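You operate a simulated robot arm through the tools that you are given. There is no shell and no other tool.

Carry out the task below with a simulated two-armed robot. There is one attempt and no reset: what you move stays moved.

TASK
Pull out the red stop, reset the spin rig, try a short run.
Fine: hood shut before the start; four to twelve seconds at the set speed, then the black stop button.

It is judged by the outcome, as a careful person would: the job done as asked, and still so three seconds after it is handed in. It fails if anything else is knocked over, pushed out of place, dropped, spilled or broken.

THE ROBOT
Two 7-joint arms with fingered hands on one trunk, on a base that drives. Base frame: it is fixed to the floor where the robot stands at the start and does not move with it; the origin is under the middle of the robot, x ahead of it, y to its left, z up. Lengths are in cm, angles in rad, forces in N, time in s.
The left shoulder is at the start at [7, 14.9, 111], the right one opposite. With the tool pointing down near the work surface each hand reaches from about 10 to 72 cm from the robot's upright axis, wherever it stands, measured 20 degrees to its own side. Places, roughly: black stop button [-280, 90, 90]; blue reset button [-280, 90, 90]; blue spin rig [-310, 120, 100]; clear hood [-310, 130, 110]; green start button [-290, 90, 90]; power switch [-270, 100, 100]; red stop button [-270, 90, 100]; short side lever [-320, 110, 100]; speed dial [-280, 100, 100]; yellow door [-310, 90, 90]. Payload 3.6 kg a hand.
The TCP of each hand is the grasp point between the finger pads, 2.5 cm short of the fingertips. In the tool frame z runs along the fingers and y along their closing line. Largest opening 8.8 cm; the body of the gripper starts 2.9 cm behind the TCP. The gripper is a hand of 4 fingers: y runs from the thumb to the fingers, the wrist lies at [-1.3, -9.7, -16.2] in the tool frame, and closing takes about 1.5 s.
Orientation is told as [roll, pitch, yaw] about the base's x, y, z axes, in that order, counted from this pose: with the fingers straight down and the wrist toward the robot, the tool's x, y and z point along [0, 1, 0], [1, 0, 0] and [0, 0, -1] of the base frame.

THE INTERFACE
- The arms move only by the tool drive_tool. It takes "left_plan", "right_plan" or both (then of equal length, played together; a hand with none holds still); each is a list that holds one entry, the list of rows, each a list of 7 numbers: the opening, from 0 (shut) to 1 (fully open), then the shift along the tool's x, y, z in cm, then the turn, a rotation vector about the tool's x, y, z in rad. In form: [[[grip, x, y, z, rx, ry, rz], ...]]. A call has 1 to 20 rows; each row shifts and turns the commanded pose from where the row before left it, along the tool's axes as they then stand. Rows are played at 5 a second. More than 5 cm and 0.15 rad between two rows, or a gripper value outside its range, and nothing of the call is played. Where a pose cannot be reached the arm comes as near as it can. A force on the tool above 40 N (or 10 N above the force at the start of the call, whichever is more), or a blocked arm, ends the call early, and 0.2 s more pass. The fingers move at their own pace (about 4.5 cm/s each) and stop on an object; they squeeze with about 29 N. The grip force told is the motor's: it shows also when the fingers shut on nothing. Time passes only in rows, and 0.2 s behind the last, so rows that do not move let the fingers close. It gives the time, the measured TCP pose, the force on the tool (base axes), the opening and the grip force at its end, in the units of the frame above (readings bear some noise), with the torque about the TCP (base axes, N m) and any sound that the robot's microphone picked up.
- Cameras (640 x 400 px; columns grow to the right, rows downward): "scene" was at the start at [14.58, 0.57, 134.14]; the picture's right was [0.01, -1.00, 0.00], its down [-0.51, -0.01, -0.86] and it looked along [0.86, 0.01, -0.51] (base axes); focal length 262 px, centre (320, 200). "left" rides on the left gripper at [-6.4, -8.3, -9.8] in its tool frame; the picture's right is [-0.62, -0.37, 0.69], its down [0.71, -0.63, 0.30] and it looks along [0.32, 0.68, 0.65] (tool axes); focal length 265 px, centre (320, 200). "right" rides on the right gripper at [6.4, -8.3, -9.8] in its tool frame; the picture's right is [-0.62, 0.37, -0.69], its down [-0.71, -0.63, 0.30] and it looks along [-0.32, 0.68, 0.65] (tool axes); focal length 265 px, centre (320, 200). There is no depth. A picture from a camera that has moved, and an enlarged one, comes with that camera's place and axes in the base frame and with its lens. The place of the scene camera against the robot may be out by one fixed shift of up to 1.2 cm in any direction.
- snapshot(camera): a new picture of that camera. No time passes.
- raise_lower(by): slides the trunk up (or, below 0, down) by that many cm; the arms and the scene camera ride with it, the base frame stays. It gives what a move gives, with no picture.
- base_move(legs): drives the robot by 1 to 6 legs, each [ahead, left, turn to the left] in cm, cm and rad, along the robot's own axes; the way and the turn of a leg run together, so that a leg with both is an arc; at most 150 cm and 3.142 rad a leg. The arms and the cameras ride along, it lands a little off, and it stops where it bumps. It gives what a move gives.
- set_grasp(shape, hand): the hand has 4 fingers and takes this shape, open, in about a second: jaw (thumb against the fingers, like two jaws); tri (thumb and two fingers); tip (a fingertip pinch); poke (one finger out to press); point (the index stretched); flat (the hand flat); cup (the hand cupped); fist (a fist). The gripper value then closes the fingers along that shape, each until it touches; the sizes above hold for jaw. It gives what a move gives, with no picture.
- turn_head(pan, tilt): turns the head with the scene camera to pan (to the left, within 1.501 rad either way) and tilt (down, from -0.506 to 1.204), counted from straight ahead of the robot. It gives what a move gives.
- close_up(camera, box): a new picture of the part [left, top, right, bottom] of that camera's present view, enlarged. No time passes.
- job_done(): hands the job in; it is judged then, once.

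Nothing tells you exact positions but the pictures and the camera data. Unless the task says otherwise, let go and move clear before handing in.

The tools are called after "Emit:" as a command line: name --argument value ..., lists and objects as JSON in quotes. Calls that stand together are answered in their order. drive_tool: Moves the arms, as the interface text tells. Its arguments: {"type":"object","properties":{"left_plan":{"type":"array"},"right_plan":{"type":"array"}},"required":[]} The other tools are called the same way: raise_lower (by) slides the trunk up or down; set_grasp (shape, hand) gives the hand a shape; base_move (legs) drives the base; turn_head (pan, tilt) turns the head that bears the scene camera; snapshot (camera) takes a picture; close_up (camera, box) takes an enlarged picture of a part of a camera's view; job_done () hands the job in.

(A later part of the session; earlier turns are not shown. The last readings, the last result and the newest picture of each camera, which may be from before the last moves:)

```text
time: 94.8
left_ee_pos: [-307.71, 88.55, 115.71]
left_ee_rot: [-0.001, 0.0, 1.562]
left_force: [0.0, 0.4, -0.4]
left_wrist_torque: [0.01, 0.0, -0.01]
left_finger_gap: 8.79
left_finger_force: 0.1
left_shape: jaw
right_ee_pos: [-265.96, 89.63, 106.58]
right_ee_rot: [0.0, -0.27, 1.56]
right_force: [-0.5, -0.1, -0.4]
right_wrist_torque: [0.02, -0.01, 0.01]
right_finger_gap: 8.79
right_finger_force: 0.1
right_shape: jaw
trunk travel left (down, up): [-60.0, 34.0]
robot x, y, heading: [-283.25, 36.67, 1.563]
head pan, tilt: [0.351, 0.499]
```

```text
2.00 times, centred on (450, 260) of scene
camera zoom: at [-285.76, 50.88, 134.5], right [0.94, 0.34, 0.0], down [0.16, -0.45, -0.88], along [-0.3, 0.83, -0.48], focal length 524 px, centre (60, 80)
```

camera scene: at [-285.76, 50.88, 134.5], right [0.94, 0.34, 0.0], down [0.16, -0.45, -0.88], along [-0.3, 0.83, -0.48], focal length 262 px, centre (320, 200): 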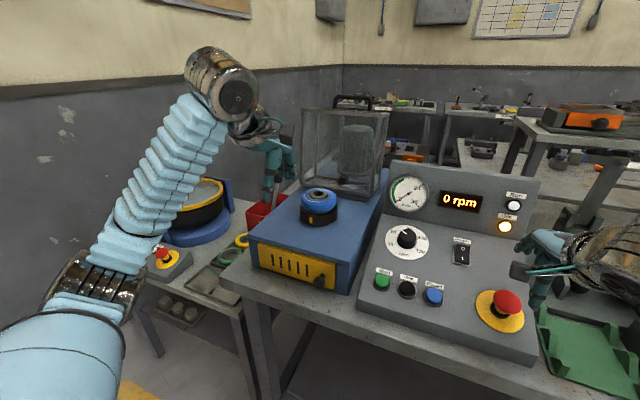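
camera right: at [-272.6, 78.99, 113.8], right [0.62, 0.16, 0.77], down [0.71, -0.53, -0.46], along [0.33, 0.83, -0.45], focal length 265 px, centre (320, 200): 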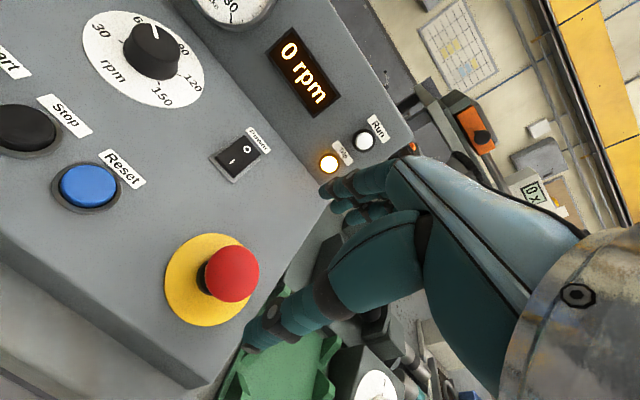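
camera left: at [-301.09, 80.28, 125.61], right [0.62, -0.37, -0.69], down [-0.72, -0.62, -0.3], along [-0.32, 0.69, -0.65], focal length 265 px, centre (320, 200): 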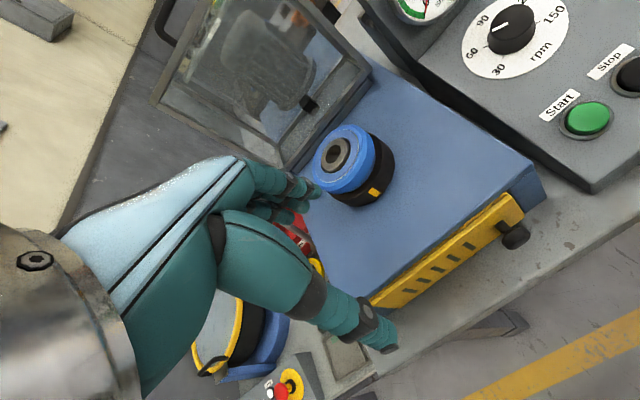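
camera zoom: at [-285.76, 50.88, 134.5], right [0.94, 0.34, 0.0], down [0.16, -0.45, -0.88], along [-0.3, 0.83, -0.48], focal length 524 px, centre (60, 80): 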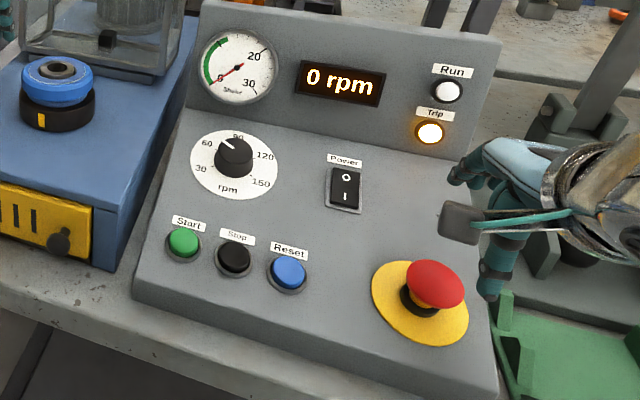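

The red stop stays out, with the yellow band showing under the head. Next is the hood. I'll raise the left hand to get a clear view of the hood, handle and side lever.

Emit:
drive_tool --left_plan '[[[1, 0, 0, -4, 0, 0, 0], [1, 0, 0, -4, 0, 0, 0], [1, 0, 0, -4, 0, 0, 0], [1, 0, 0, -4, 0, 0, 0], [1, 0, 0, -4, 0, 0, 0], [1, 0, 0, 0, 0, 0, 0]]]'

Emit:
snapshot --camera "left"

Emit:
snapshot --camera "scene"

```text
time: 96.2
left_ee_pos: [-307.46, 88.6, 135.73]
left_ee_rot: [0.001, 0.001, 1.561]
left_force: [0.7, 0.4, 0.6]
left_wrist_torque: [-0.02, 0.03, 0.02]
left_finger_gap: 8.76
left_finger_force: 0.0
left_shape: jaw
right_ee_pos: [-266.09, 89.74, 106.44]
right_ee_rot: [-0.002, -0.269, 1.561]
right_force: [-0.2, 0.5, 0.0]
right_wrist_torque: [-0.01, -0.04, -0.01]
right_finger_gap: 8.74
right_finger_force: 0.0
right_shape: jaw
trunk travel left (down, up): [-60.0, 34.0]
robot x, y, heading: [-283.03, 36.8, 1.565]
head pan, tilt: [0.351, 0.499]
```

```text
taken
camera left: at [-301.05, 80.21, 145.61], right [0.62, -0.37, -0.69], down [-0.72, -0.62, -0.3], along [-0.32, 0.69, -0.65], focal length 265 px, centre (320, 200)
```

left: 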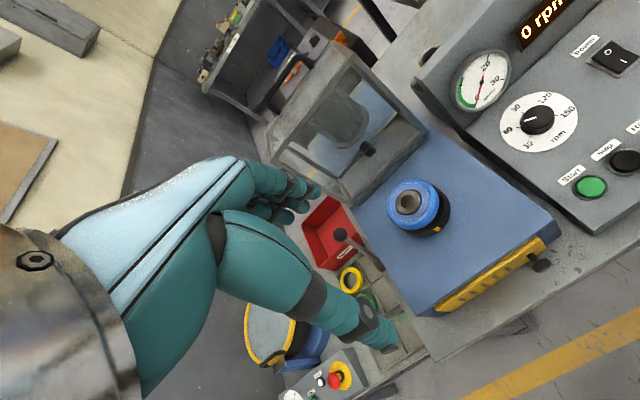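

```text
taken
camera scene: at [-285.81, 50.99, 134.49], right [0.94, 0.34, 0.0], down [0.16, -0.45, -0.88], along [-0.3, 0.83, -0.48], focal length 262 px, centre (320, 200)
```

scene: 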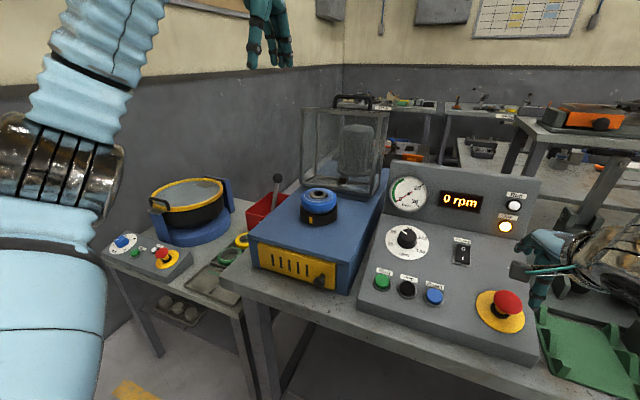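

Emit:
close_up --camera "left" --box '[240, 20, 460, 290]'

Emit:
close_up --camera "scene" --box '[230, 80, 410, 250]'

Emit:
close_up --camera "left" --box '[250, 30, 440, 190]'

```text
1.48 times, centred on (350, 155) of left
camera zoom: at [-301.05, 80.21, 145.61], right [0.62, -0.37, -0.69], down [-0.72, -0.62, -0.3], along [-0.32, 0.69, -0.65], focal length 393 px, centre (276, 267)
```

zoom: 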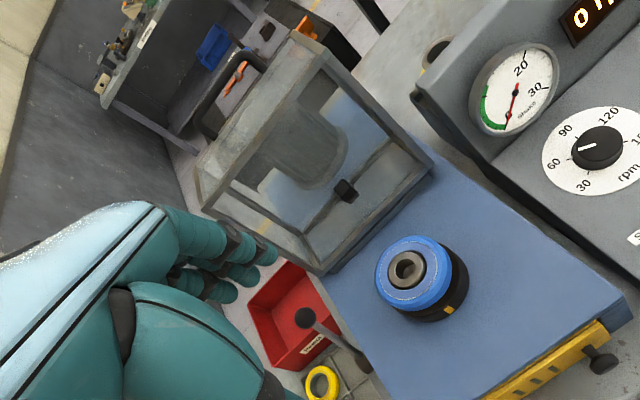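

```text
2.35 times, centred on (320, 165) of scene
camera zoom: at [-285.81, 50.99, 134.49], right [0.94, 0.34, 0.0], down [0.16, -0.45, -0.88], along [-0.3, 0.83, -0.48], focal length 616 px, centre (320, 282)
```

zoom: 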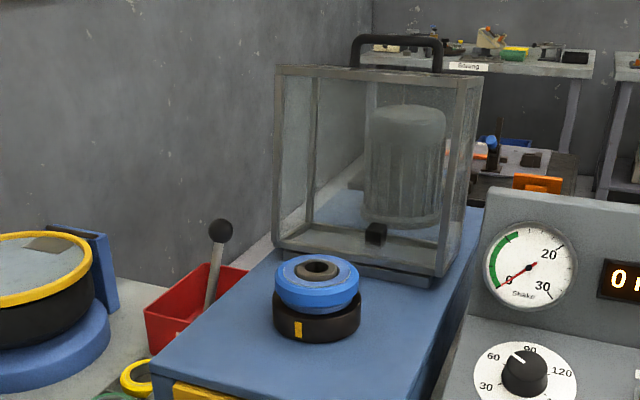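

```text
2.50 times, centred on (345, 110) of left
camera zoom: at [-301.05, 80.21, 145.61], right [0.62, -0.37, -0.69], down [-0.72, -0.62, -0.3], along [-0.32, 0.69, -0.65], focal length 664 px, centre (258, 425)
```

zoom: 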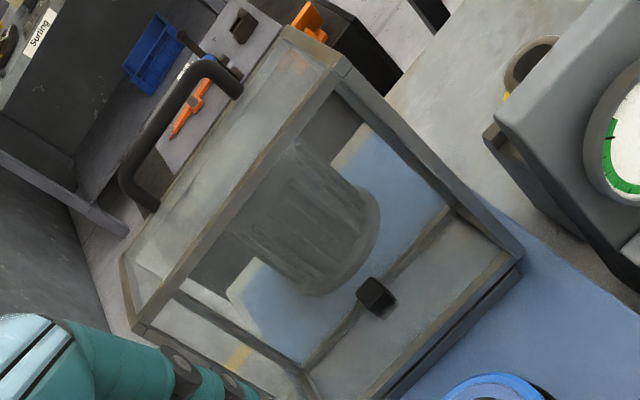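

The hood is a box hinged along the rig top near y≈120, z≈99. Its handle is on the rear side around y≈135, z≈123, which is too far to reach from here. I'll look down to see how much closer the base can get to the bench.

Emit:
turn_head --pan 0 --tilt 1.2

Emit:
snapshot --camera "scene"

```text
time: 97.3
left_ee_pos: [-307.37, 88.51, 135.83]
left_ee_rot: [0.0, 0.001, 1.56]
left_force: [0.3, -0.5, 0.3]
left_wrist_torque: [0.0, -0.03, 0.01]
left_finger_gap: 8.79
left_finger_force: 0.0
left_shape: jaw
right_ee_pos: [-265.93, 89.67, 106.54]
right_ee_rot: [-0.001, -0.27, 1.561]
right_force: [0.2, 0.2, -0.7]
right_wrist_torque: [-0.05, -0.02, 0.02]
right_finger_gap: 8.75
right_finger_force: 0.0
right_shape: jaw
trunk travel left (down, up): [-60.0, 34.0]
robot x, y, heading: [-282.9, 37.01, 1.56]
head pan, tilt: [0.0, 1.201]
```

```text
taken
camera scene: at [-282.64, 47.92, 129.14], right [1.0, -0.01, 0.0], down [-0.01, -0.93, -0.36], along [0.0, 0.36, -0.93], focal length 262 px, centre (320, 200)
```

scene: 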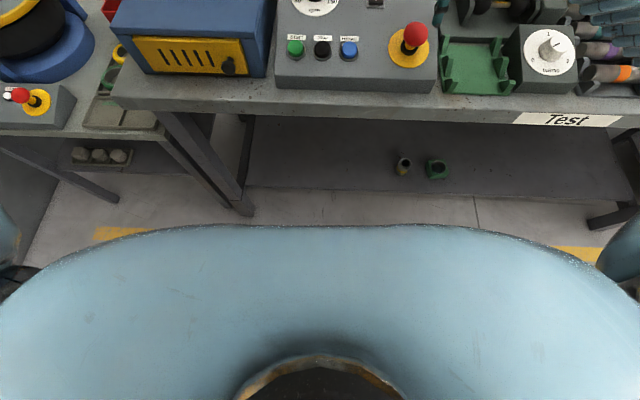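

There's open space under the bench and my chest is at about y≈55, with the bench edge around y≈81. I'll pull the right hand back and up first, then creep the base forward.

Emit:
drive_tool --right_plan '[[[1, 0, -2.9, -2.2, 0, 0, 0], [1, 0, -2.9, -2.2, 0, 0, 0], [1, 0, -2.9, -2.2, 0, 0, 0], [1, 0, -2.9, -2.2, 0, 0, 0], [1, 0, -2.9, -2.2, 0, 0, 0], [1, 0, -2.9, -2.2, 0, 0, 0], [1, 0, 0, 0, 0.135, 0, 0], [1, 0, 0, 0, 0.135, 0, 0], [1, 0, 0, 0, 0, 0, 0]]]'

Emit:
base_move --legs '[[9, 0, 0]]'

Emit:
snapshot --camera "scene"

```text
time: 99.3
left_ee_pos: [-307.29, 88.28, 135.88]
left_ee_rot: [0.0, -0.001, 1.563]
left_force: [0.4, -0.1, 0.3]
left_wrist_torque: [-0.04, 0.01, 0.0]
left_finger_gap: 8.75
left_finger_force: 0.1
left_shape: jaw
right_ee_pos: [-266.62, 71.9, 117.34]
right_ee_rot: [0.001, 0.001, 1.56]
right_force: [0.3, -0.4, 1.1]
right_wrist_torque: [-0.02, 0.01, 0.01]
right_finger_gap: 8.77
right_finger_force: 0.1
right_shape: jaw
right hand out of reach, approached as far as the arm can: row 4, 5, 6
trunk travel left (down, up): [-60.0, 34.0]
robot x, y, heading: [-283.07, 36.77, 1.562]
head pan, tilt: [0.0, 1.201]
```

```text
time: 101.1
left_ee_pos: [-307.19, 97.39, 135.79]
left_ee_rot: [0.001, 0.0, 1.564]
left_force: [-0.2, -0.2, 0.2]
left_wrist_torque: [-0.01, 0.0, 0.02]
left_finger_gap: 8.74
left_finger_force: 0.1
left_shape: jaw
right_ee_pos: [-266.44, 80.97, 117.23]
right_ee_rot: [0.002, 0.0, 1.561]
right_force: [-0.2, 0.4, 0.6]
right_wrist_torque: [-0.02, 0.04, -0.01]
right_finger_gap: 8.79
right_finger_force: 0.0
right_shape: jaw
trunk travel left (down, up): [-60.0, 34.0]
robot x, y, heading: [-283.45, 45.86, 1.569]
head pan, tilt: [0.0, 1.201]
```

```text
taken
camera scene: at [-282.44, 57.25, 129.14], right [1.0, -0.01, 0.0], down [-0.01, -0.93, -0.36], along [0.0, 0.36, -0.93], focal length 262 px, centre (320, 200)
```

scene: 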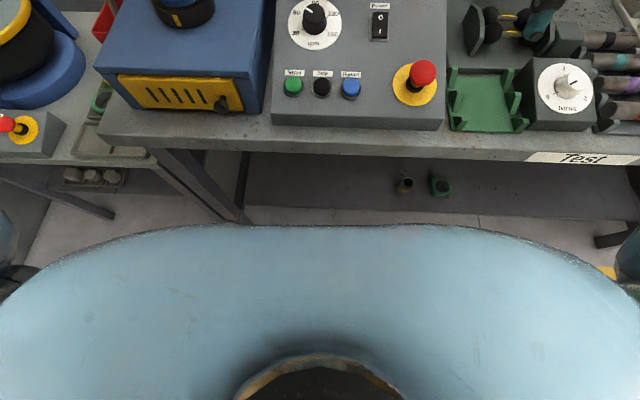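

No bump so far, and there's still a gap between my chest and the bench edge. I'll creep forward another 7 cm.

Emit:
base_move --legs '[[7, 0, 0]]'

Emit:
snapshot --camera "scene"

```text
time: 102.7
left_ee_pos: [-307.37, 104.16, 135.92]
left_ee_rot: [0.001, -0.003, 1.564]
left_force: [0.6, 0.6, 0.5]
left_wrist_torque: [0.02, 0.0, 0.0]
left_finger_gap: 8.78
left_finger_force: 0.1
left_shape: jaw
right_ee_pos: [-266.5, 87.78, 117.41]
right_ee_rot: [0.003, -0.003, 1.559]
right_force: [-0.8, -0.8, 0.6]
right_wrist_torque: [0.02, 0.0, -0.01]
right_finger_gap: 8.75
right_finger_force: 0.1
right_shape: jaw
trunk travel left (down, up): [-60.0, 34.0]
robot x, y, heading: [-283.02, 53.54, 1.567]
head pan, tilt: [0.0, 1.201]
```

```text
taken
camera scene: at [-282.44, 64.38, 129.17], right [1.0, -0.01, 0.0], down [-0.01, -0.93, -0.36], along [0.0, 0.36, -0.93], focal length 262 px, centre (320, 200)
```

scene: 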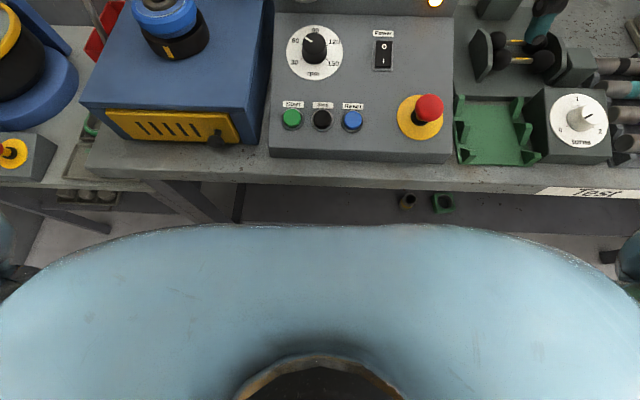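

Still no contact. I'll recheck the hood from here with both cameras.

Emit:
turn_head --pan 0.35 --tilt 0.45

Emit:
snapshot --camera "left"

Emit:
snapshot --camera "scene"

Emit:
close_up --camera "left" --box '[260, 60, 500, 240]'

Emit:
close_up --camera "scene" --box '[220, 80, 420, 240]'

```text
time: 103.8
left_ee_pos: [-307.22, 104.36, 135.86]
left_ee_rot: [0.001, -0.001, 1.563]
left_force: [-0.1, 0.6, -0.1]
left_wrist_torque: [-0.02, 0.01, -0.02]
left_finger_gap: 8.79
left_finger_force: 0.0
left_shape: jaw
right_ee_pos: [-266.62, 87.96, 117.32]
right_ee_rot: [0.001, -0.001, 1.561]
right_force: [0.5, -0.5, -0.2]
right_wrist_torque: [-0.02, 0.02, 0.0]
right_finger_gap: 8.75
right_finger_force: 0.1
right_shape: jaw
trunk travel left (down, up): [-60.0, 34.0]
robot x, y, heading: [-282.93, 53.46, 1.569]
head pan, tilt: [0.351, 0.45]
```

```text
taken
camera left: at [-300.82, 95.93, 145.68], right [0.62, -0.37, -0.69], down [-0.72, -0.62, -0.3], along [-0.32, 0.69, -0.65], focal length 265 px, centre (320, 200)
```

left: 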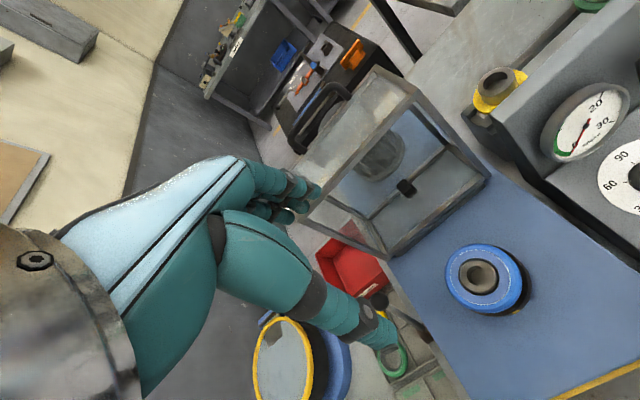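

```text
taken
camera scene: at [-285.6, 67.57, 134.96], right [0.94, 0.34, 0.0], down [0.15, -0.41, -0.9], along [-0.3, 0.85, -0.44], focal length 262 px, centre (320, 200)
```

scene: 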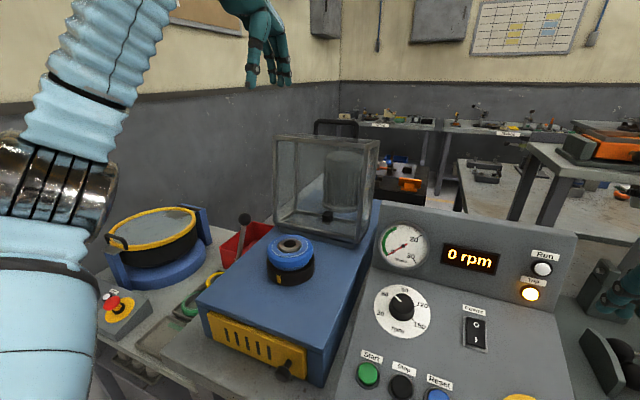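

```text
2.22 times, centred on (380, 150) of left
camera zoom: at [-300.82, 95.93, 145.68], right [0.62, -0.37, -0.69], down [-0.72, -0.62, -0.3], along [-0.32, 0.69, -0.65], focal length 590 px, centre (187, 311)
```

zoom: 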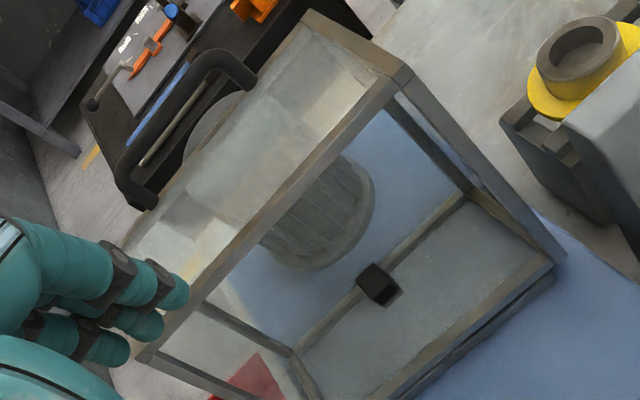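

```text
2.50 times, centred on (320, 160) of scene
camera zoom: at [-285.6, 67.57, 134.96], right [0.94, 0.34, 0.0], down [0.15, -0.41, -0.9], along [-0.3, 0.85, -0.44], focal length 654 px, centre (320, 300)
```

zoom: 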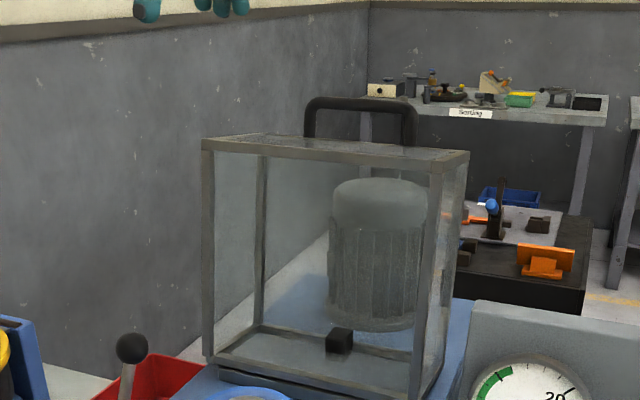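

Looking closer, the handle is an arch standing on the hood's present top face near its rear edge, with the bar at about [-304.5, 131, 125.4]. When the hood is shut, that face will be the front. I'll move 4 cm closer and raise the trunk so the left hand can reach down onto the handle.

Emit:
base_move --legs '[[4, 0, 0]]'

Emit:
raise_lower --by 20

Emit:
snapshot --camera "scene"

Emit:
snapshot --camera "left"

```text
time: 105.0
left_ee_pos: [-307.52, 108.52, 135.77]
left_ee_rot: [-0.001, 0.001, 1.564]
left_force: [-1.0, 0.2, -0.2]
left_wrist_torque: [-0.02, 0.0, -0.01]
left_finger_gap: 8.8
left_finger_force: 0.0
left_shape: jaw
right_ee_pos: [-266.79, 91.96, 117.29]
right_ee_rot: [0.0, -0.001, 1.559]
right_force: [0.4, 0.1, 0.5]
right_wrist_torque: [-0.02, 0.0, -0.01]
right_finger_gap: 8.74
right_finger_force: 0.0
right_shape: jaw
trunk travel left (down, up): [-60.0, 34.0]
robot x, y, heading: [-283.07, 57.73, 1.563]
head pan, tilt: [0.351, 0.45]
```

```text
time: 107.2
left_ee_pos: [-307.33, 108.25, 155.81]
left_ee_rot: [-0.001, 0.001, 1.565]
left_force: [-0.3, 1.1, 0.0]
left_wrist_torque: [0.0, 0.0, 0.0]
left_finger_gap: 8.76
left_finger_force: 0.0
left_shape: jaw
right_ee_pos: [-266.46, 91.81, 137.33]
right_ee_rot: [0.0, -0.001, 1.561]
right_force: [0.3, 0.4, -0.1]
right_wrist_torque: [0.01, 0.02, 0.02]
right_finger_gap: 8.79
right_finger_force: 0.1
right_shape: jaw
trunk travel left (down, up): [-80.0, 14.0]
robot x, y, heading: [-282.76, 57.68, 1.562]
head pan, tilt: [0.351, 0.45]
```

```text
taken
camera scene: at [-285.6, 71.86, 154.95], right [0.94, 0.34, 0.0], down [0.15, -0.41, -0.9], along [-0.3, 0.85, -0.43], focal length 262 px, centre (320, 200)
```

scene: 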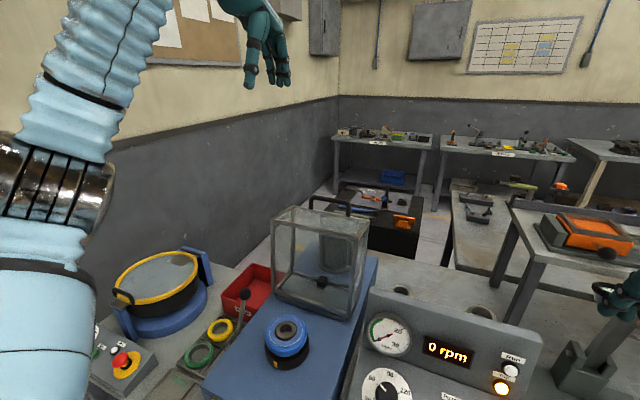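

```text
taken
camera left: at [-300.84, 99.95, 165.65], right [0.62, -0.37, -0.69], down [-0.72, -0.62, -0.3], along [-0.32, 0.69, -0.65], focal length 265 px, centre (320, 200)
```

left: 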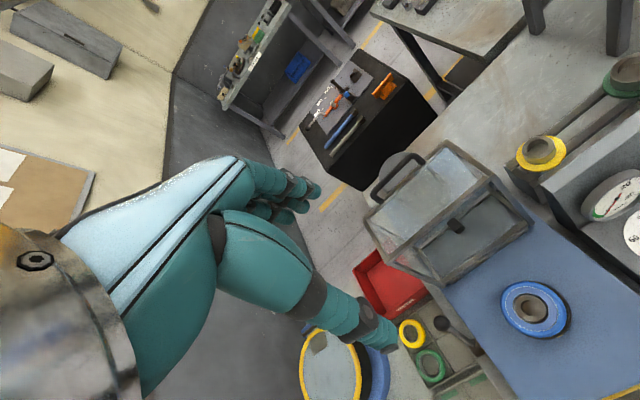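

Emit:
close_up --camera "left" --box '[340, 120, 560, 310]'

Emit:
close_up --camera "scene" --box '[220, 170, 400, 390]'

```text
2.11 times, centred on (450, 215) of left
camera zoom: at [-300.84, 99.95, 165.65], right [0.62, -0.37, -0.69], down [-0.72, -0.62, -0.3], along [-0.32, 0.69, -0.65], focal length 559 px, centre (46, 168)
```

zoom: 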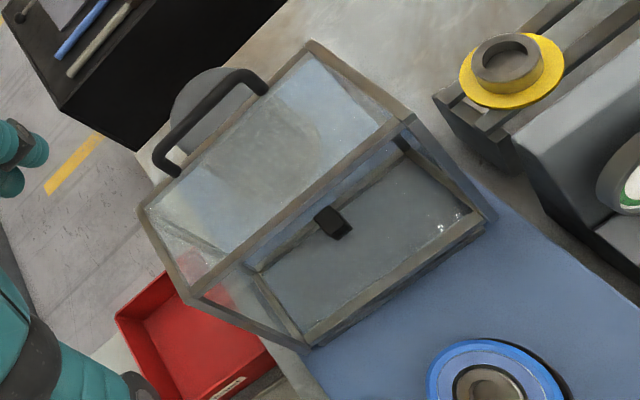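

```text
1.82 times, centred on (310, 280) of scene
camera zoom: at [-285.6, 71.86, 154.95], right [0.94, 0.34, 0.0], down [0.15, -0.41, -0.9], along [-0.3, 0.85, -0.43], focal length 476 px, centre (338, 54)
```

zoom: 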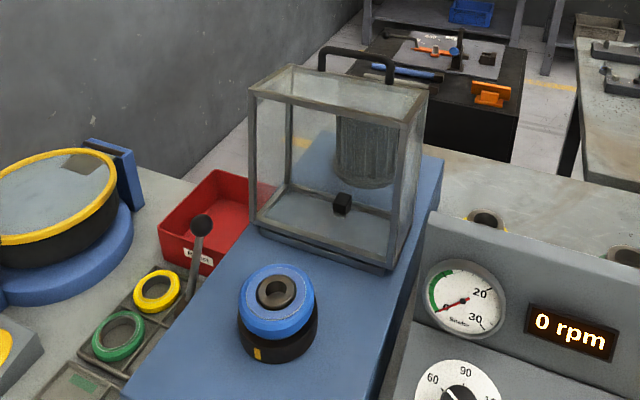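

Two wrist-camera views put the handle bar at about [-304.6, 133.1, 124.2], with the hinge near y≈119.5, z≈99. I'll tilt the left hand about 20° forward and move it to just above the handle.

Emit:
drive_tool --left_plan '[[[0.6, 0, 0, 0, -0.117, 0, 0], [0.6, 0, 0, 0, -0.117, 0, 0], [0.6, 0, 0, 0, -0.117, 0, 0], [0.6, -0.34, 1.57, 3.9, 0, 0, 0], [0.6, -0.34, 1.57, 3.9, 0, 0, 0], [0.6, -0.34, 1.57, 3.9, 0, 0, 0], [0.6, -0.34, 1.57, 3.9, 0, 0, 0], [0.6, -0.34, 1.57, 3.9, 0, 0, 0], [0.6, -0.34, 1.57, 3.9, 0, 0, 0], [0.6, -0.34, 1.57, 3.9, 0, 0, 0], [0.6, 0, 0, 0, 0, 0, 0]]]'

Emit:
snapshot --camera "left"

Emit:
snapshot --camera "scene"

```text
time: 109.6
left_ee_pos: [-304.86, 128.2, 133.72]
left_ee_rot: [-0.001, -0.35, 1.565]
left_force: [-0.2, 0.6, -0.5]
left_wrist_torque: [-0.02, 0.01, 0.0]
left_finger_gap: 5.32
left_finger_force: 0.0
left_shape: jaw
right_ee_pos: [-266.57, 92.08, 137.29]
right_ee_rot: [0.0, 0.0, 1.561]
right_force: [-0.1, 0.5, -0.1]
right_wrist_torque: [-0.04, 0.02, 0.01]
right_finger_gap: 8.79
right_finger_force: 0.0
right_shape: jaw
trunk travel left (down, up): [-80.0, 14.0]
robot x, y, heading: [-283.25, 57.96, 1.566]
head pan, tilt: [0.351, 0.45]
```

```text
taken
camera left: at [-298.42, 116.96, 140.18], right [0.62, -0.11, -0.78], down [-0.72, -0.48, -0.5], along [-0.32, 0.87, -0.38], focal length 265 px, centre (320, 200)
```

left: 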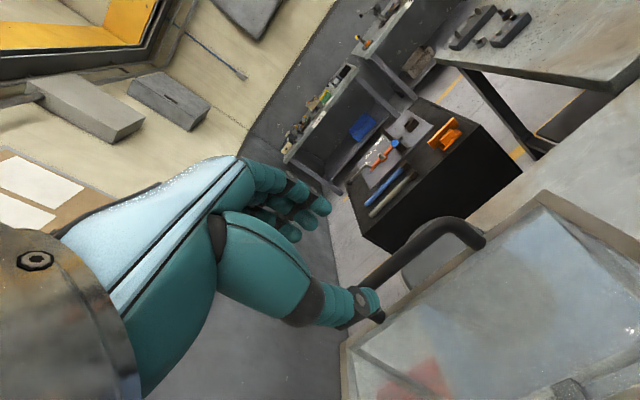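

```text
taken
camera scene: at [-285.67, 71.93, 154.95], right [0.94, 0.34, 0.0], down [0.15, -0.41, -0.9], along [-0.3, 0.85, -0.44], focal length 262 px, centre (320, 200)
```

scene: 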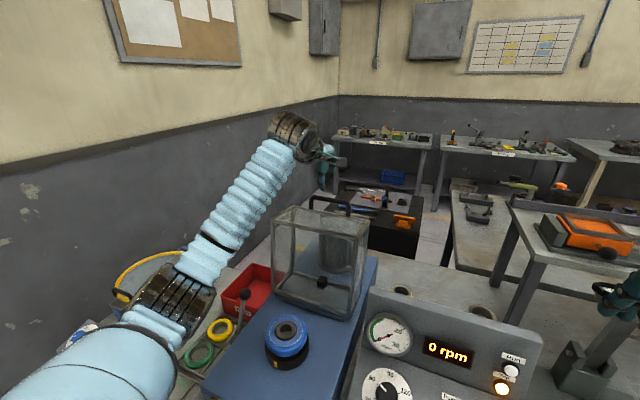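

The bar projects exactly where I triangulated it, straight ahead of the open hand. I'll move in so the fingers and thumb straddle it.

Emit:
drive_tool --left_plan '[[[0.6, -0.13, 0.7, 2.3, 0, 0, 0], [0.6, -0.13, 0.65, 2.3, 0, 0, 0], [0.6, 0, 0, 2.3, 0, 0, 0], [0.6, 0, 0, 1.4, 0, 0, 0], [0.6, 0, 0, 0.7, 0, 0, 0], [0.6, 0, 0, 0, 0, 0, 0]]]'

Emit:
snapshot --camera "left"

Emit:
close_up --camera "scene" --box '[250, 130, 400, 330]'

```text
time: 111.0
left_ee_pos: [-304.65, 132.46, 125.99]
left_ee_rot: [-0.001, -0.352, 1.565]
left_force: [0.0, 1.5, -0.5]
left_wrist_torque: [0.0, -0.01, 0.03]
left_finger_gap: 5.33
left_finger_force: 0.1
left_shape: jaw
right_ee_pos: [-266.59, 91.93, 137.35]
right_ee_rot: [0.0, -0.003, 1.561]
right_force: [0.1, 1.0, -0.3]
right_wrist_torque: [-0.01, 0.0, 0.0]
right_finger_gap: 8.77
right_finger_force: 0.2
right_shape: jaw
trunk travel left (down, up): [-80.0, 14.0]
robot x, y, heading: [-283.2, 57.76, 1.566]
head pan, tilt: [0.351, 0.45]
```

```text
taken
camera left: at [-298.23, 121.15, 132.29], right [0.62, -0.11, -0.78], down [-0.72, -0.48, -0.5], along [-0.32, 0.87, -0.38], focal length 265 px, centre (320, 200)
```

left: 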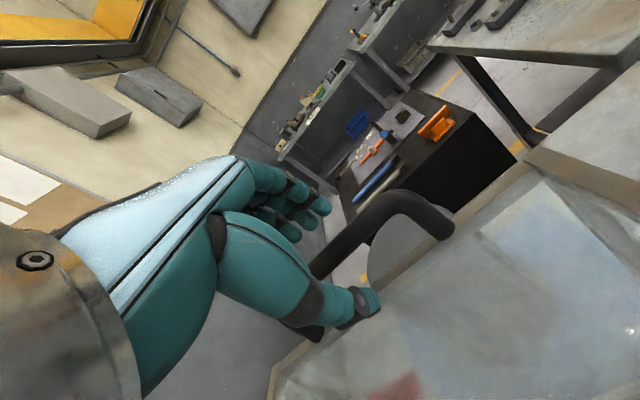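

```text
2.00 times, centred on (325, 230) of scene
camera zoom: at [-285.68, 71.82, 154.96], right [0.94, 0.34, 0.0], down [0.15, -0.41, -0.9], along [-0.3, 0.85, -0.43], focal length 524 px, centre (310, 140)
```

zoom: 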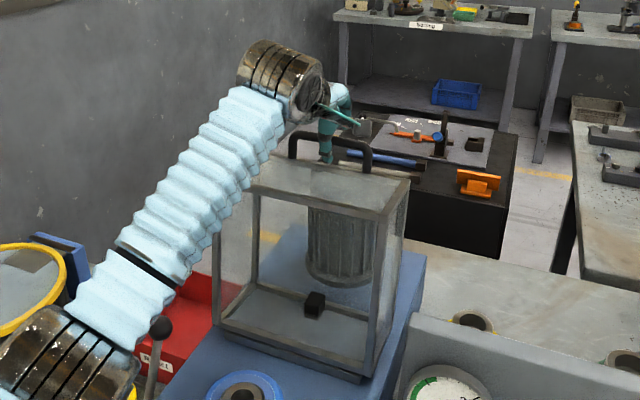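

The bar is centred between thumb and fingers with no contact force. I'll go about 0.9 cm deeper and close the grip on it.

Emit:
drive_tool --left_plan '[[[0.6, 0, 0, 0.5, 0, 0, 0], [0.6, 0, 0, 0.4, 0, 0, 0], [0.4, 0, 0, 0, 0, 0, 0], [0.2, 0, 0, 0, 0, 0, 0], [0.05, 0, 0, 0, 0, 0, 0], [0.05, 0, 0, 0, 0, 0, 0], [0.05, 0, 0, 0, 0, 0, 0], [0.05, 0, 0, 0, 0, 0, 0], [0.05, 0, 0, 0, 0, 0, 0]]]'

Emit:
snapshot --camera "left"

```text
time: 113.0
left_ee_pos: [-304.54, 132.62, 125.09]
left_ee_rot: [0.0, -0.352, 1.563]
left_force: [0.4, -1.0, 0.1]
left_wrist_torque: [-0.02, 0.01, -0.01]
left_finger_gap: 0.47
left_finger_force: 0.0
left_shape: jaw
right_ee_pos: [-266.5, 91.91, 137.3]
right_ee_rot: [0.0, -0.001, 1.561]
right_force: [0.4, -0.3, 0.5]
right_wrist_torque: [0.04, -0.01, 0.01]
right_finger_gap: 8.76
right_finger_force: 0.0
right_shape: jaw
trunk travel left (down, up): [-80.0, 14.0]
robot x, y, heading: [-283.05, 58.2, 1.562]
head pan, tilt: [0.351, 0.45]
```

```text
taken
camera left: at [-298.14, 121.46, 131.49], right [0.62, -0.11, -0.78], down [-0.72, -0.48, -0.5], along [-0.32, 0.87, -0.38], focal length 265 px, centre (320, 200)
```

left: 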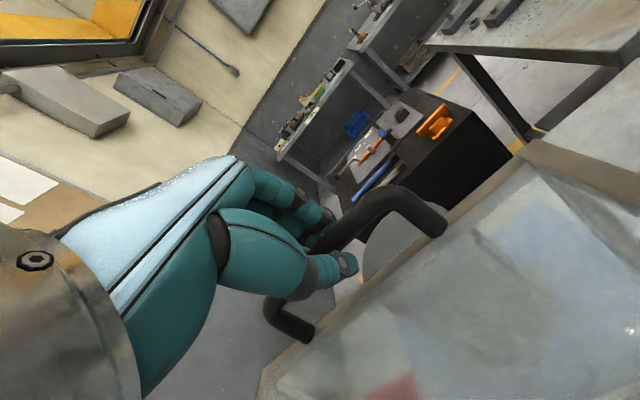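

The fingers closed to 0.5 cm with no grip force, so the bar isn't between the pads. I'll zoom in to see where it sits relative to the fingers.

Emit:
close_up --camera "left" --box '[220, 170, 460, 350]'

Emit:
close_up --camera "scene" --box '[270, 160, 370, 240]'

```text
2.22 times, centred on (340, 260) of left
camera zoom: at [-298.14, 121.46, 131.49], right [0.62, -0.11, -0.78], down [-0.72, -0.48, -0.5], along [-0.32, 0.87, -0.38], focal length 590 px, centre (276, 67)
```

zoom: 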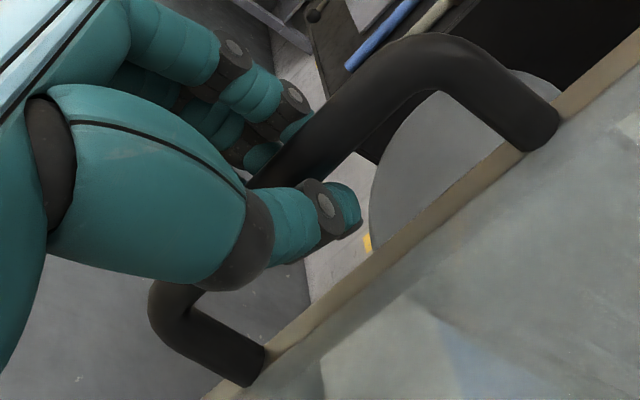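

```text
5.00 times, centred on (320, 200) of scene
camera zoom: at [-285.65, 71.9, 154.95], right [0.94, 0.34, 0.0], down [0.15, -0.41, -0.9], along [-0.3, 0.85, -0.44], focal length 1309 px, centre (320, 200)
```

zoom: 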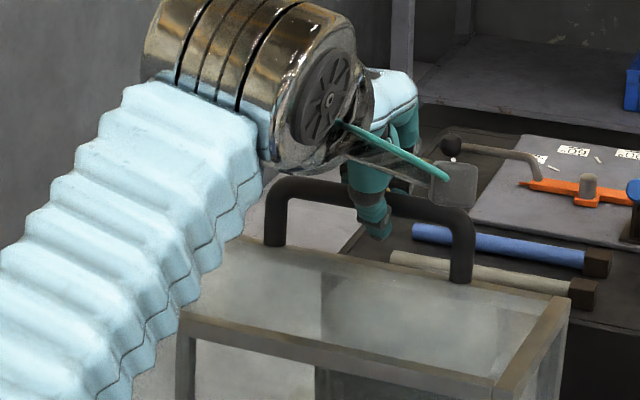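

The bar is caged: the thumb is in front of it, the fingers behind, and the tips closed beneath. I'll start pulling along the hood's arc (toward me and slightly up) with a short test first.

Emit:
drive_tool --left_plan '[[[0, 0, 0, 0, 0, 0, 0], [0, 0, 0, 0, 0, 0, 0], [0, 0, -1.06, -1.079, -0.0288, 0, 0], [0, 0, -1.086, -1.054, -0.0288, 0, 0], [0, 0, -1.11, -1.028, -0.0288, 0, 0], [0, 0, -1.134, -1.001, -0.0288, 0, 0], [0, 0, 0, 0, 0, 0, 0]]]'

Emit:
snapshot --camera "left"

Emit:
snapshot --camera "scene"

```text
time: 114.6
left_ee_pos: [-304.71, 127.24, 126.97]
left_ee_rot: [-0.002, -0.462, 1.565]
left_force: [-5.2, -1.3, -8.3]
left_wrist_torque: [0.01, 0.01, 0.01]
left_finger_gap: 0.49
left_finger_force: 28.5
left_shape: jaw
right_ee_pos: [-266.69, 92.08, 137.26]
right_ee_rot: [-0.002, 0.001, 1.557]
right_force: [0.2, -0.8, -0.2]
right_wrist_torque: [0.01, 0.0, 0.02]
right_finger_gap: 8.78
right_finger_force: 0.1
right_shape: jaw
trunk travel left (down, up): [-80.0, 14.0]
robot x, y, heading: [-282.61, 57.55, 1.561]
head pan, tilt: [0.351, 0.45]
```

```text
taken
camera left: at [-298.31, 115.29, 132.19], right [0.62, -0.02, -0.78], down [-0.72, -0.42, -0.56], along [-0.32, 0.91, -0.28], focal length 265 px, centre (320, 200)
```

left: 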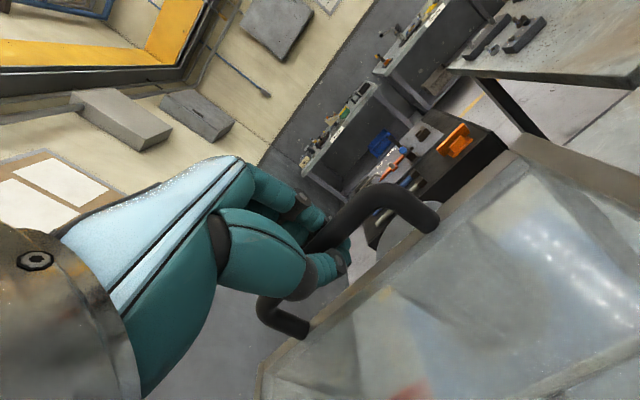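

```text
taken
camera scene: at [-285.88, 72.03, 154.94], right [0.94, 0.34, 0.0], down [0.15, -0.41, -0.9], along [-0.3, 0.85, -0.44], focal length 262 px, centre (320, 200)
```

scene: 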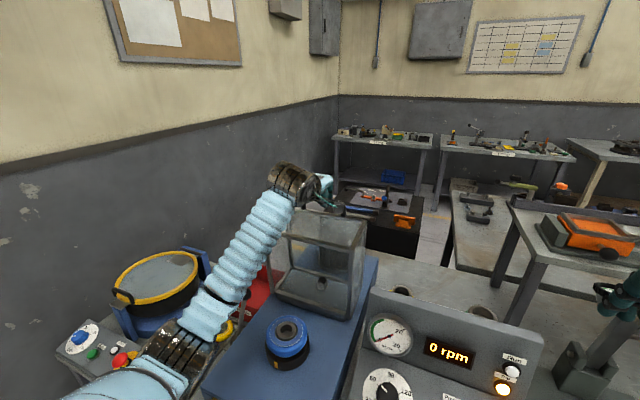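

The hood is tipping forward with the handle held securely at about 8 N. I'll continue along the arc.

Emit:
drive_tool --left_plan '[[[0, 0, -1.157, -0.975, -0.0288, 0, 0], [0, 0, -1.18, -0.947, -0.0288, 0, 0], [0, 0, -1.202, -0.919, -0.0288, 0, 0], [0, 0, -1.223, -0.89, -0.0288, 0, 0], [0, 0, -1.244, -0.861, -0.0288, 0, 0], [0, 0, -1.264, -0.832, -0.0288, 0, 0], [0, 0, 0, 0, 0, 0, 0]]]'

Emit:
snapshot --camera "left"

Emit:
snapshot --camera "scene"

```text
time: 116.2
left_ee_pos: [-304.77, 118.19, 128.11]
left_ee_rot: [-0.001, -0.636, 1.563]
left_force: [-6.8, 1.6, -3.4]
left_wrist_torque: [0.02, 0.01, -0.02]
left_finger_gap: 0.47
left_finger_force: 28.7
left_shape: jaw
right_ee_pos: [-266.84, 92.15, 137.16]
right_ee_rot: [-0.001, -0.001, 1.561]
right_force: [-1.1, -0.7, -0.6]
right_wrist_torque: [0.01, 0.03, 0.0]
right_finger_gap: 8.79
right_finger_force: 0.0
right_shape: jaw
trunk travel left (down, up): [-80.0, 14.0]
robot x, y, heading: [-282.72, 57.75, 1.565]
head pan, tilt: [0.351, 0.45]
```

```text
taken
camera left: at [-298.34, 105.62, 131.03], right [0.62, 0.11, -0.77], down [-0.72, -0.32, -0.62], along [-0.32, 0.94, -0.12], focal length 265 px, centre (320, 200)
```

left: 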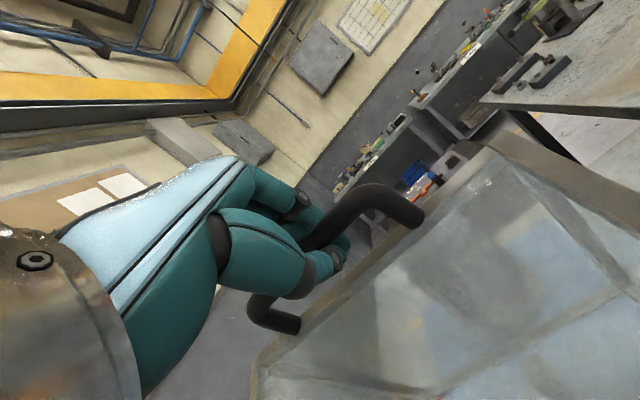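

```text
taken
camera scene: at [-285.93, 72.06, 154.93], right [0.94, 0.34, 0.0], down [0.15, -0.41, -0.9], along [-0.3, 0.85, -0.44], focal length 262 px, centre (320, 200)
```

scene: 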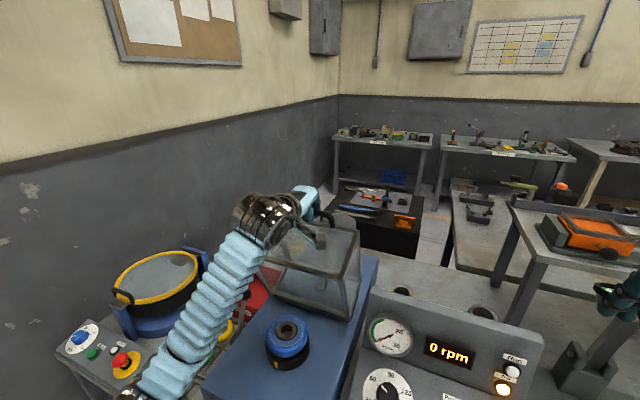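

Balance point reached, with the hand still on the arc at radius 28.8 cm. I'll continue over the top and start lowering.

Emit:
drive_tool --left_plan '[[[0, 0, -1.283, -0.802, -0.0288, 0, 0], [0, 0, -1.302, -0.771, -0.0288, 0, 0], [0, 0, -1.319, -0.74, -0.0288, 0, 0], [0, 0, -1.337, -0.709, -0.0288, 0, 0], [0, 0, -1.353, -0.677, -0.0288, 0, 0], [0, 0, -1.368, -0.645, -0.0288, 0, 0], [0, 0, -1.383, -0.613, -0.0288, 0, 0], [0, 0, 0, 0, 0, 0, 0]]]'

Emit:
snapshot --camera "left"

Emit:
snapshot --camera "scene"

```text
time: 118.0
left_ee_pos: [-304.7, 108.01, 125.8]
left_ee_rot: [-0.002, -0.841, 1.563]
left_force: [-3.3, -0.7, -0.5]
left_wrist_torque: [0.04, 0.01, 0.0]
left_finger_gap: 0.43
left_finger_force: 29.2
left_shape: jaw
right_ee_pos: [-266.52, 91.95, 137.35]
right_ee_rot: [-0.001, -0.001, 1.561]
right_force: [-0.1, 0.1, 0.3]
right_wrist_torque: [-0.01, 0.02, 0.01]
right_finger_gap: 8.77
right_finger_force: 0.2
right_shape: jaw
trunk travel left (down, up): [-80.0, 14.0]
robot x, y, heading: [-283.18, 57.99, 1.564]
head pan, tilt: [0.351, 0.45]
```

```text
taken
camera left: at [-298.35, 95.02, 126.14], right [0.62, 0.27, -0.74], down [-0.72, -0.19, -0.67], along [-0.32, 0.95, 0.07], focal length 265 px, centre (320, 200)
```

left: 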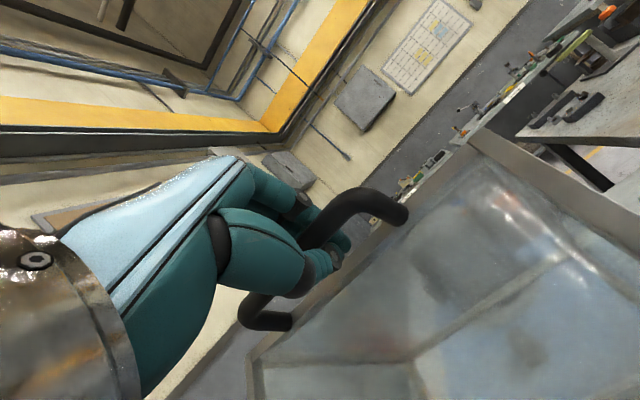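

```text
taken
camera scene: at [-285.74, 71.96, 154.95], right [0.94, 0.34, 0.0], down [0.15, -0.41, -0.9], along [-0.3, 0.85, -0.44], focal length 262 px, centre (320, 200)
```

scene: 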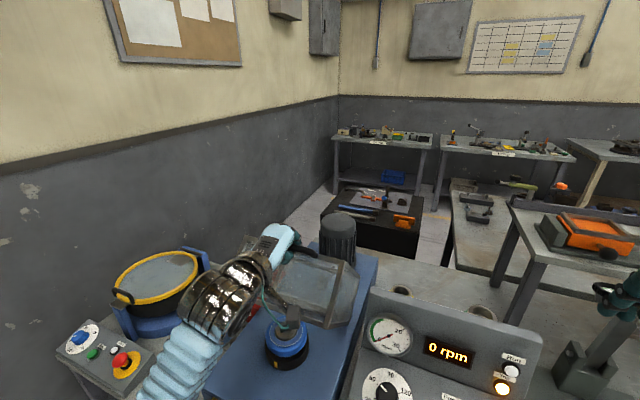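

The hood is more than halfway closed and under control with low forces. I'll keep lowering it.

Emit:
drive_tool --left_plan '[[[0, 0, -1.397, -0.58, -0.0288, 0, 0], [0, 0, -1.411, -0.547, -0.0288, 0, 0], [0, 0, -1.423, -0.514, -0.0288, 0, 0], [0, 0, -1.435, -0.48, -0.0288, 0, 0], [0, 0, -1.446, -0.446, -0.0288, 0, 0], [0, 0, -1.456, -0.412, -0.0288, 0, 0], [0, 0, 0, 0, 0, 0, 0]]]'

Emit:
snapshot --camera "left"

Emit:
snapshot --camera "scene"

```text
time: 119.0
left_ee_pos: [-304.84, 106.7, 122.94]
left_ee_rot: [0.002, -0.998, 1.559]
left_force: [1.6, -9.2, 17.2]
left_wrist_torque: [-0.08, -0.02, 0.01]
left_finger_gap: 0.3
left_finger_force: 28.9
left_shape: jaw
left hand out of reach, approached as far as the arm can: row 1, 2, 3, 4, 5
right_ee_pos: [-266.57, 91.97, 137.24]
right_ee_rot: [0.002, -0.003, 1.562]
right_force: [-0.4, 0.2, 0.7]
right_wrist_torque: [-0.02, -0.01, -0.03]
right_finger_gap: 8.75
right_finger_force: 0.0
right_shape: jaw
trunk travel left (down, up): [-80.0, 14.0]
robot x, y, heading: [-283.04, 57.78, 1.568]
head pan, tilt: [0.351, 0.45]
stopped in row 5 (left hand): the force on the tool passed its limit at 42 N (the readings are from after the stop); the commanded pose is now the measured one
```

```text
taken
camera left: at [-298.47, 93.81, 121.35], right [0.62, 0.38, -0.69], down [-0.72, -0.08, -0.69], along [-0.31, 0.92, 0.22], focal length 265 px, centre (320, 200)
```

left: 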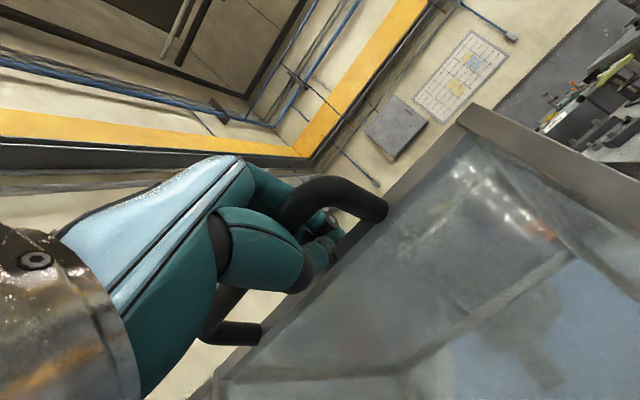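

```text
taken
camera scene: at [-285.64, 71.88, 154.93], right [0.94, 0.34, 0.0], down [0.15, -0.41, -0.9], along [-0.3, 0.85, -0.43], focal length 262 px, centre (320, 200)
```

scene: 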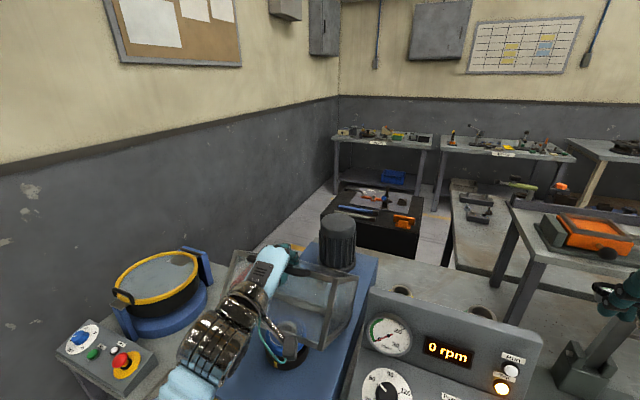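

The arm ran out of room near my body while still holding the handle. I'll keep this arm pose and finish lowering by backing the base and dropping the trunk in small coordinated steps, after checking the resting force.

Emit:
drive_tool --left_plan '[[[0, 0, 0, 0, 0, 0, 0], [0, 0, 0, 0, 0, 0, 0]]]'

Emit:
base_move --legs '[[-1.5, 0, 0]]'

```text
time: 119.6
left_ee_pos: [-304.79, 106.77, 122.82]
left_ee_rot: [0.005, -0.993, 1.556]
left_force: [-1.6, -7.6, 15.7]
left_wrist_torque: [-0.03, 0.07, -0.02]
left_finger_gap: 0.28
left_finger_force: 29.1
left_shape: jaw
right_ee_pos: [-266.34, 91.92, 137.19]
right_ee_rot: [0.0, -0.002, 1.561]
right_force: [-0.5, -0.7, 0.1]
right_wrist_torque: [0.01, -0.02, -0.01]
right_finger_gap: 8.77
right_finger_force: 0.1
right_shape: jaw
trunk travel left (down, up): [-80.0, 14.0]
robot x, y, heading: [-282.73, 57.93, 1.568]
head pan, tilt: [0.351, 0.45]
```

```text
time: 120.5
left_ee_pos: [-304.97, 105.47, 122.31]
left_ee_rot: [0.003, -0.983, 1.561]
left_force: [0.6, 0.6, -1.6]
left_wrist_torque: [0.19, 0.01, -0.06]
left_finger_gap: 0.36
left_finger_force: 29.0
left_shape: jaw
right_ee_pos: [-266.53, 90.51, 137.3]
right_ee_rot: [-0.002, 0.0, 1.561]
right_force: [0.8, 0.6, -0.2]
right_wrist_torque: [-0.03, 0.0, 0.02]
right_finger_gap: 8.78
right_finger_force: 0.0
right_shape: jaw
trunk travel left (down, up): [-80.0, 14.0]
robot x, y, heading: [-283.08, 56.23, 1.565]
head pan, tilt: [0.351, 0.45]
```

That works, with forces near zero. I'll continue the alternating small steps.

Emit:
raise_lower --by -1.2

Emit:
base_move --legs '[[-2, 0, 0]]'

Emit:
raise_lower --by -1.4

Emit:
snapshot --camera "left"

Emit:
snapshot --camera "scene"

```text
time: 121.1
left_ee_pos: [-304.93, 104.83, 121.72]
left_ee_rot: [0.002, -0.997, 1.557]
left_force: [-2.8, -11.6, 19.0]
left_wrist_torque: [0.07, 0.13, 0.02]
left_finger_gap: 0.34
left_finger_force: 28.9
left_shape: jaw
right_ee_pos: [-266.41, 89.72, 136.28]
right_ee_rot: [0.0, -0.005, 1.559]
right_force: [0.6, -0.1, 0.4]
right_wrist_torque: [0.01, 0.01, -0.01]
right_finger_gap: 8.78
right_finger_force: 0.0
right_shape: jaw
trunk travel left (down, up): [-78.8, 15.2]
robot x, y, heading: [-283.14, 56.25, 1.565]
head pan, tilt: [0.351, 0.45]
```

```text
time: 122.1
left_ee_pos: [-304.95, 103.34, 120.98]
left_ee_rot: [-0.001, -0.977, 1.562]
left_force: [0.7, 5.0, -3.7]
left_wrist_torque: [0.85, 0.07, -0.03]
left_finger_gap: 0.36
left_finger_force: 29.0
left_shape: jaw
right_ee_pos: [-266.46, 88.25, 136.07]
right_ee_rot: [0.0, -0.002, 1.56]
right_force: [0.0, 0.2, 0.2]
right_wrist_torque: [0.03, -0.01, -0.03]
right_finger_gap: 8.75
right_finger_force: 0.0
right_shape: jaw
trunk travel left (down, up): [-78.8, 15.2]
robot x, y, heading: [-283.15, 54.2, 1.563]
head pan, tilt: [0.351, 0.45]
```

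```text
time: 122.7
left_ee_pos: [-304.94, 102.83, 120.31]
left_ee_rot: [0.003, -0.995, 1.56]
left_force: [-5.0, -13.5, 22.8]
left_wrist_torque: [0.78, 0.14, -0.01]
left_finger_gap: 0.37
left_finger_force: 28.7
left_shape: jaw
right_ee_pos: [-266.53, 87.69, 134.9]
right_ee_rot: [0.0, -0.007, 1.561]
right_force: [0.9, -0.4, -0.7]
right_wrist_torque: [0.03, -0.01, -0.02]
right_finger_gap: 8.76
right_finger_force: 0.0
right_shape: jaw
trunk travel left (down, up): [-77.4, 16.6]
robot x, y, heading: [-282.93, 53.78, 1.561]
head pan, tilt: [0.351, 0.45]
```

```text
taken
camera left: at [-298.59, 89.88, 118.67], right [0.62, 0.37, -0.69], down [-0.72, -0.08, -0.69], along [-0.32, 0.92, 0.22], focal length 265 px, centre (320, 200)
```

left: 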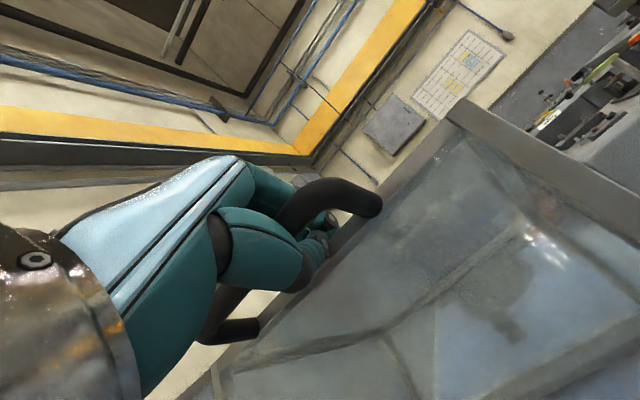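

```text
taken
camera scene: at [-285.72, 67.26, 152.46], right [0.94, 0.34, 0.0], down [0.15, -0.4, -0.9], along [-0.3, 0.85, -0.43], focal length 262 px, centre (320, 200)
```

scene: 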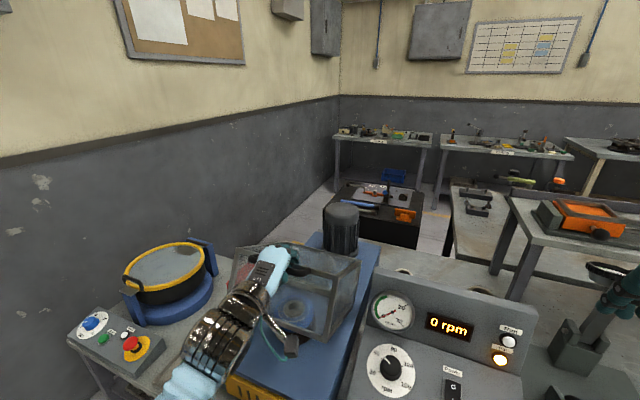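

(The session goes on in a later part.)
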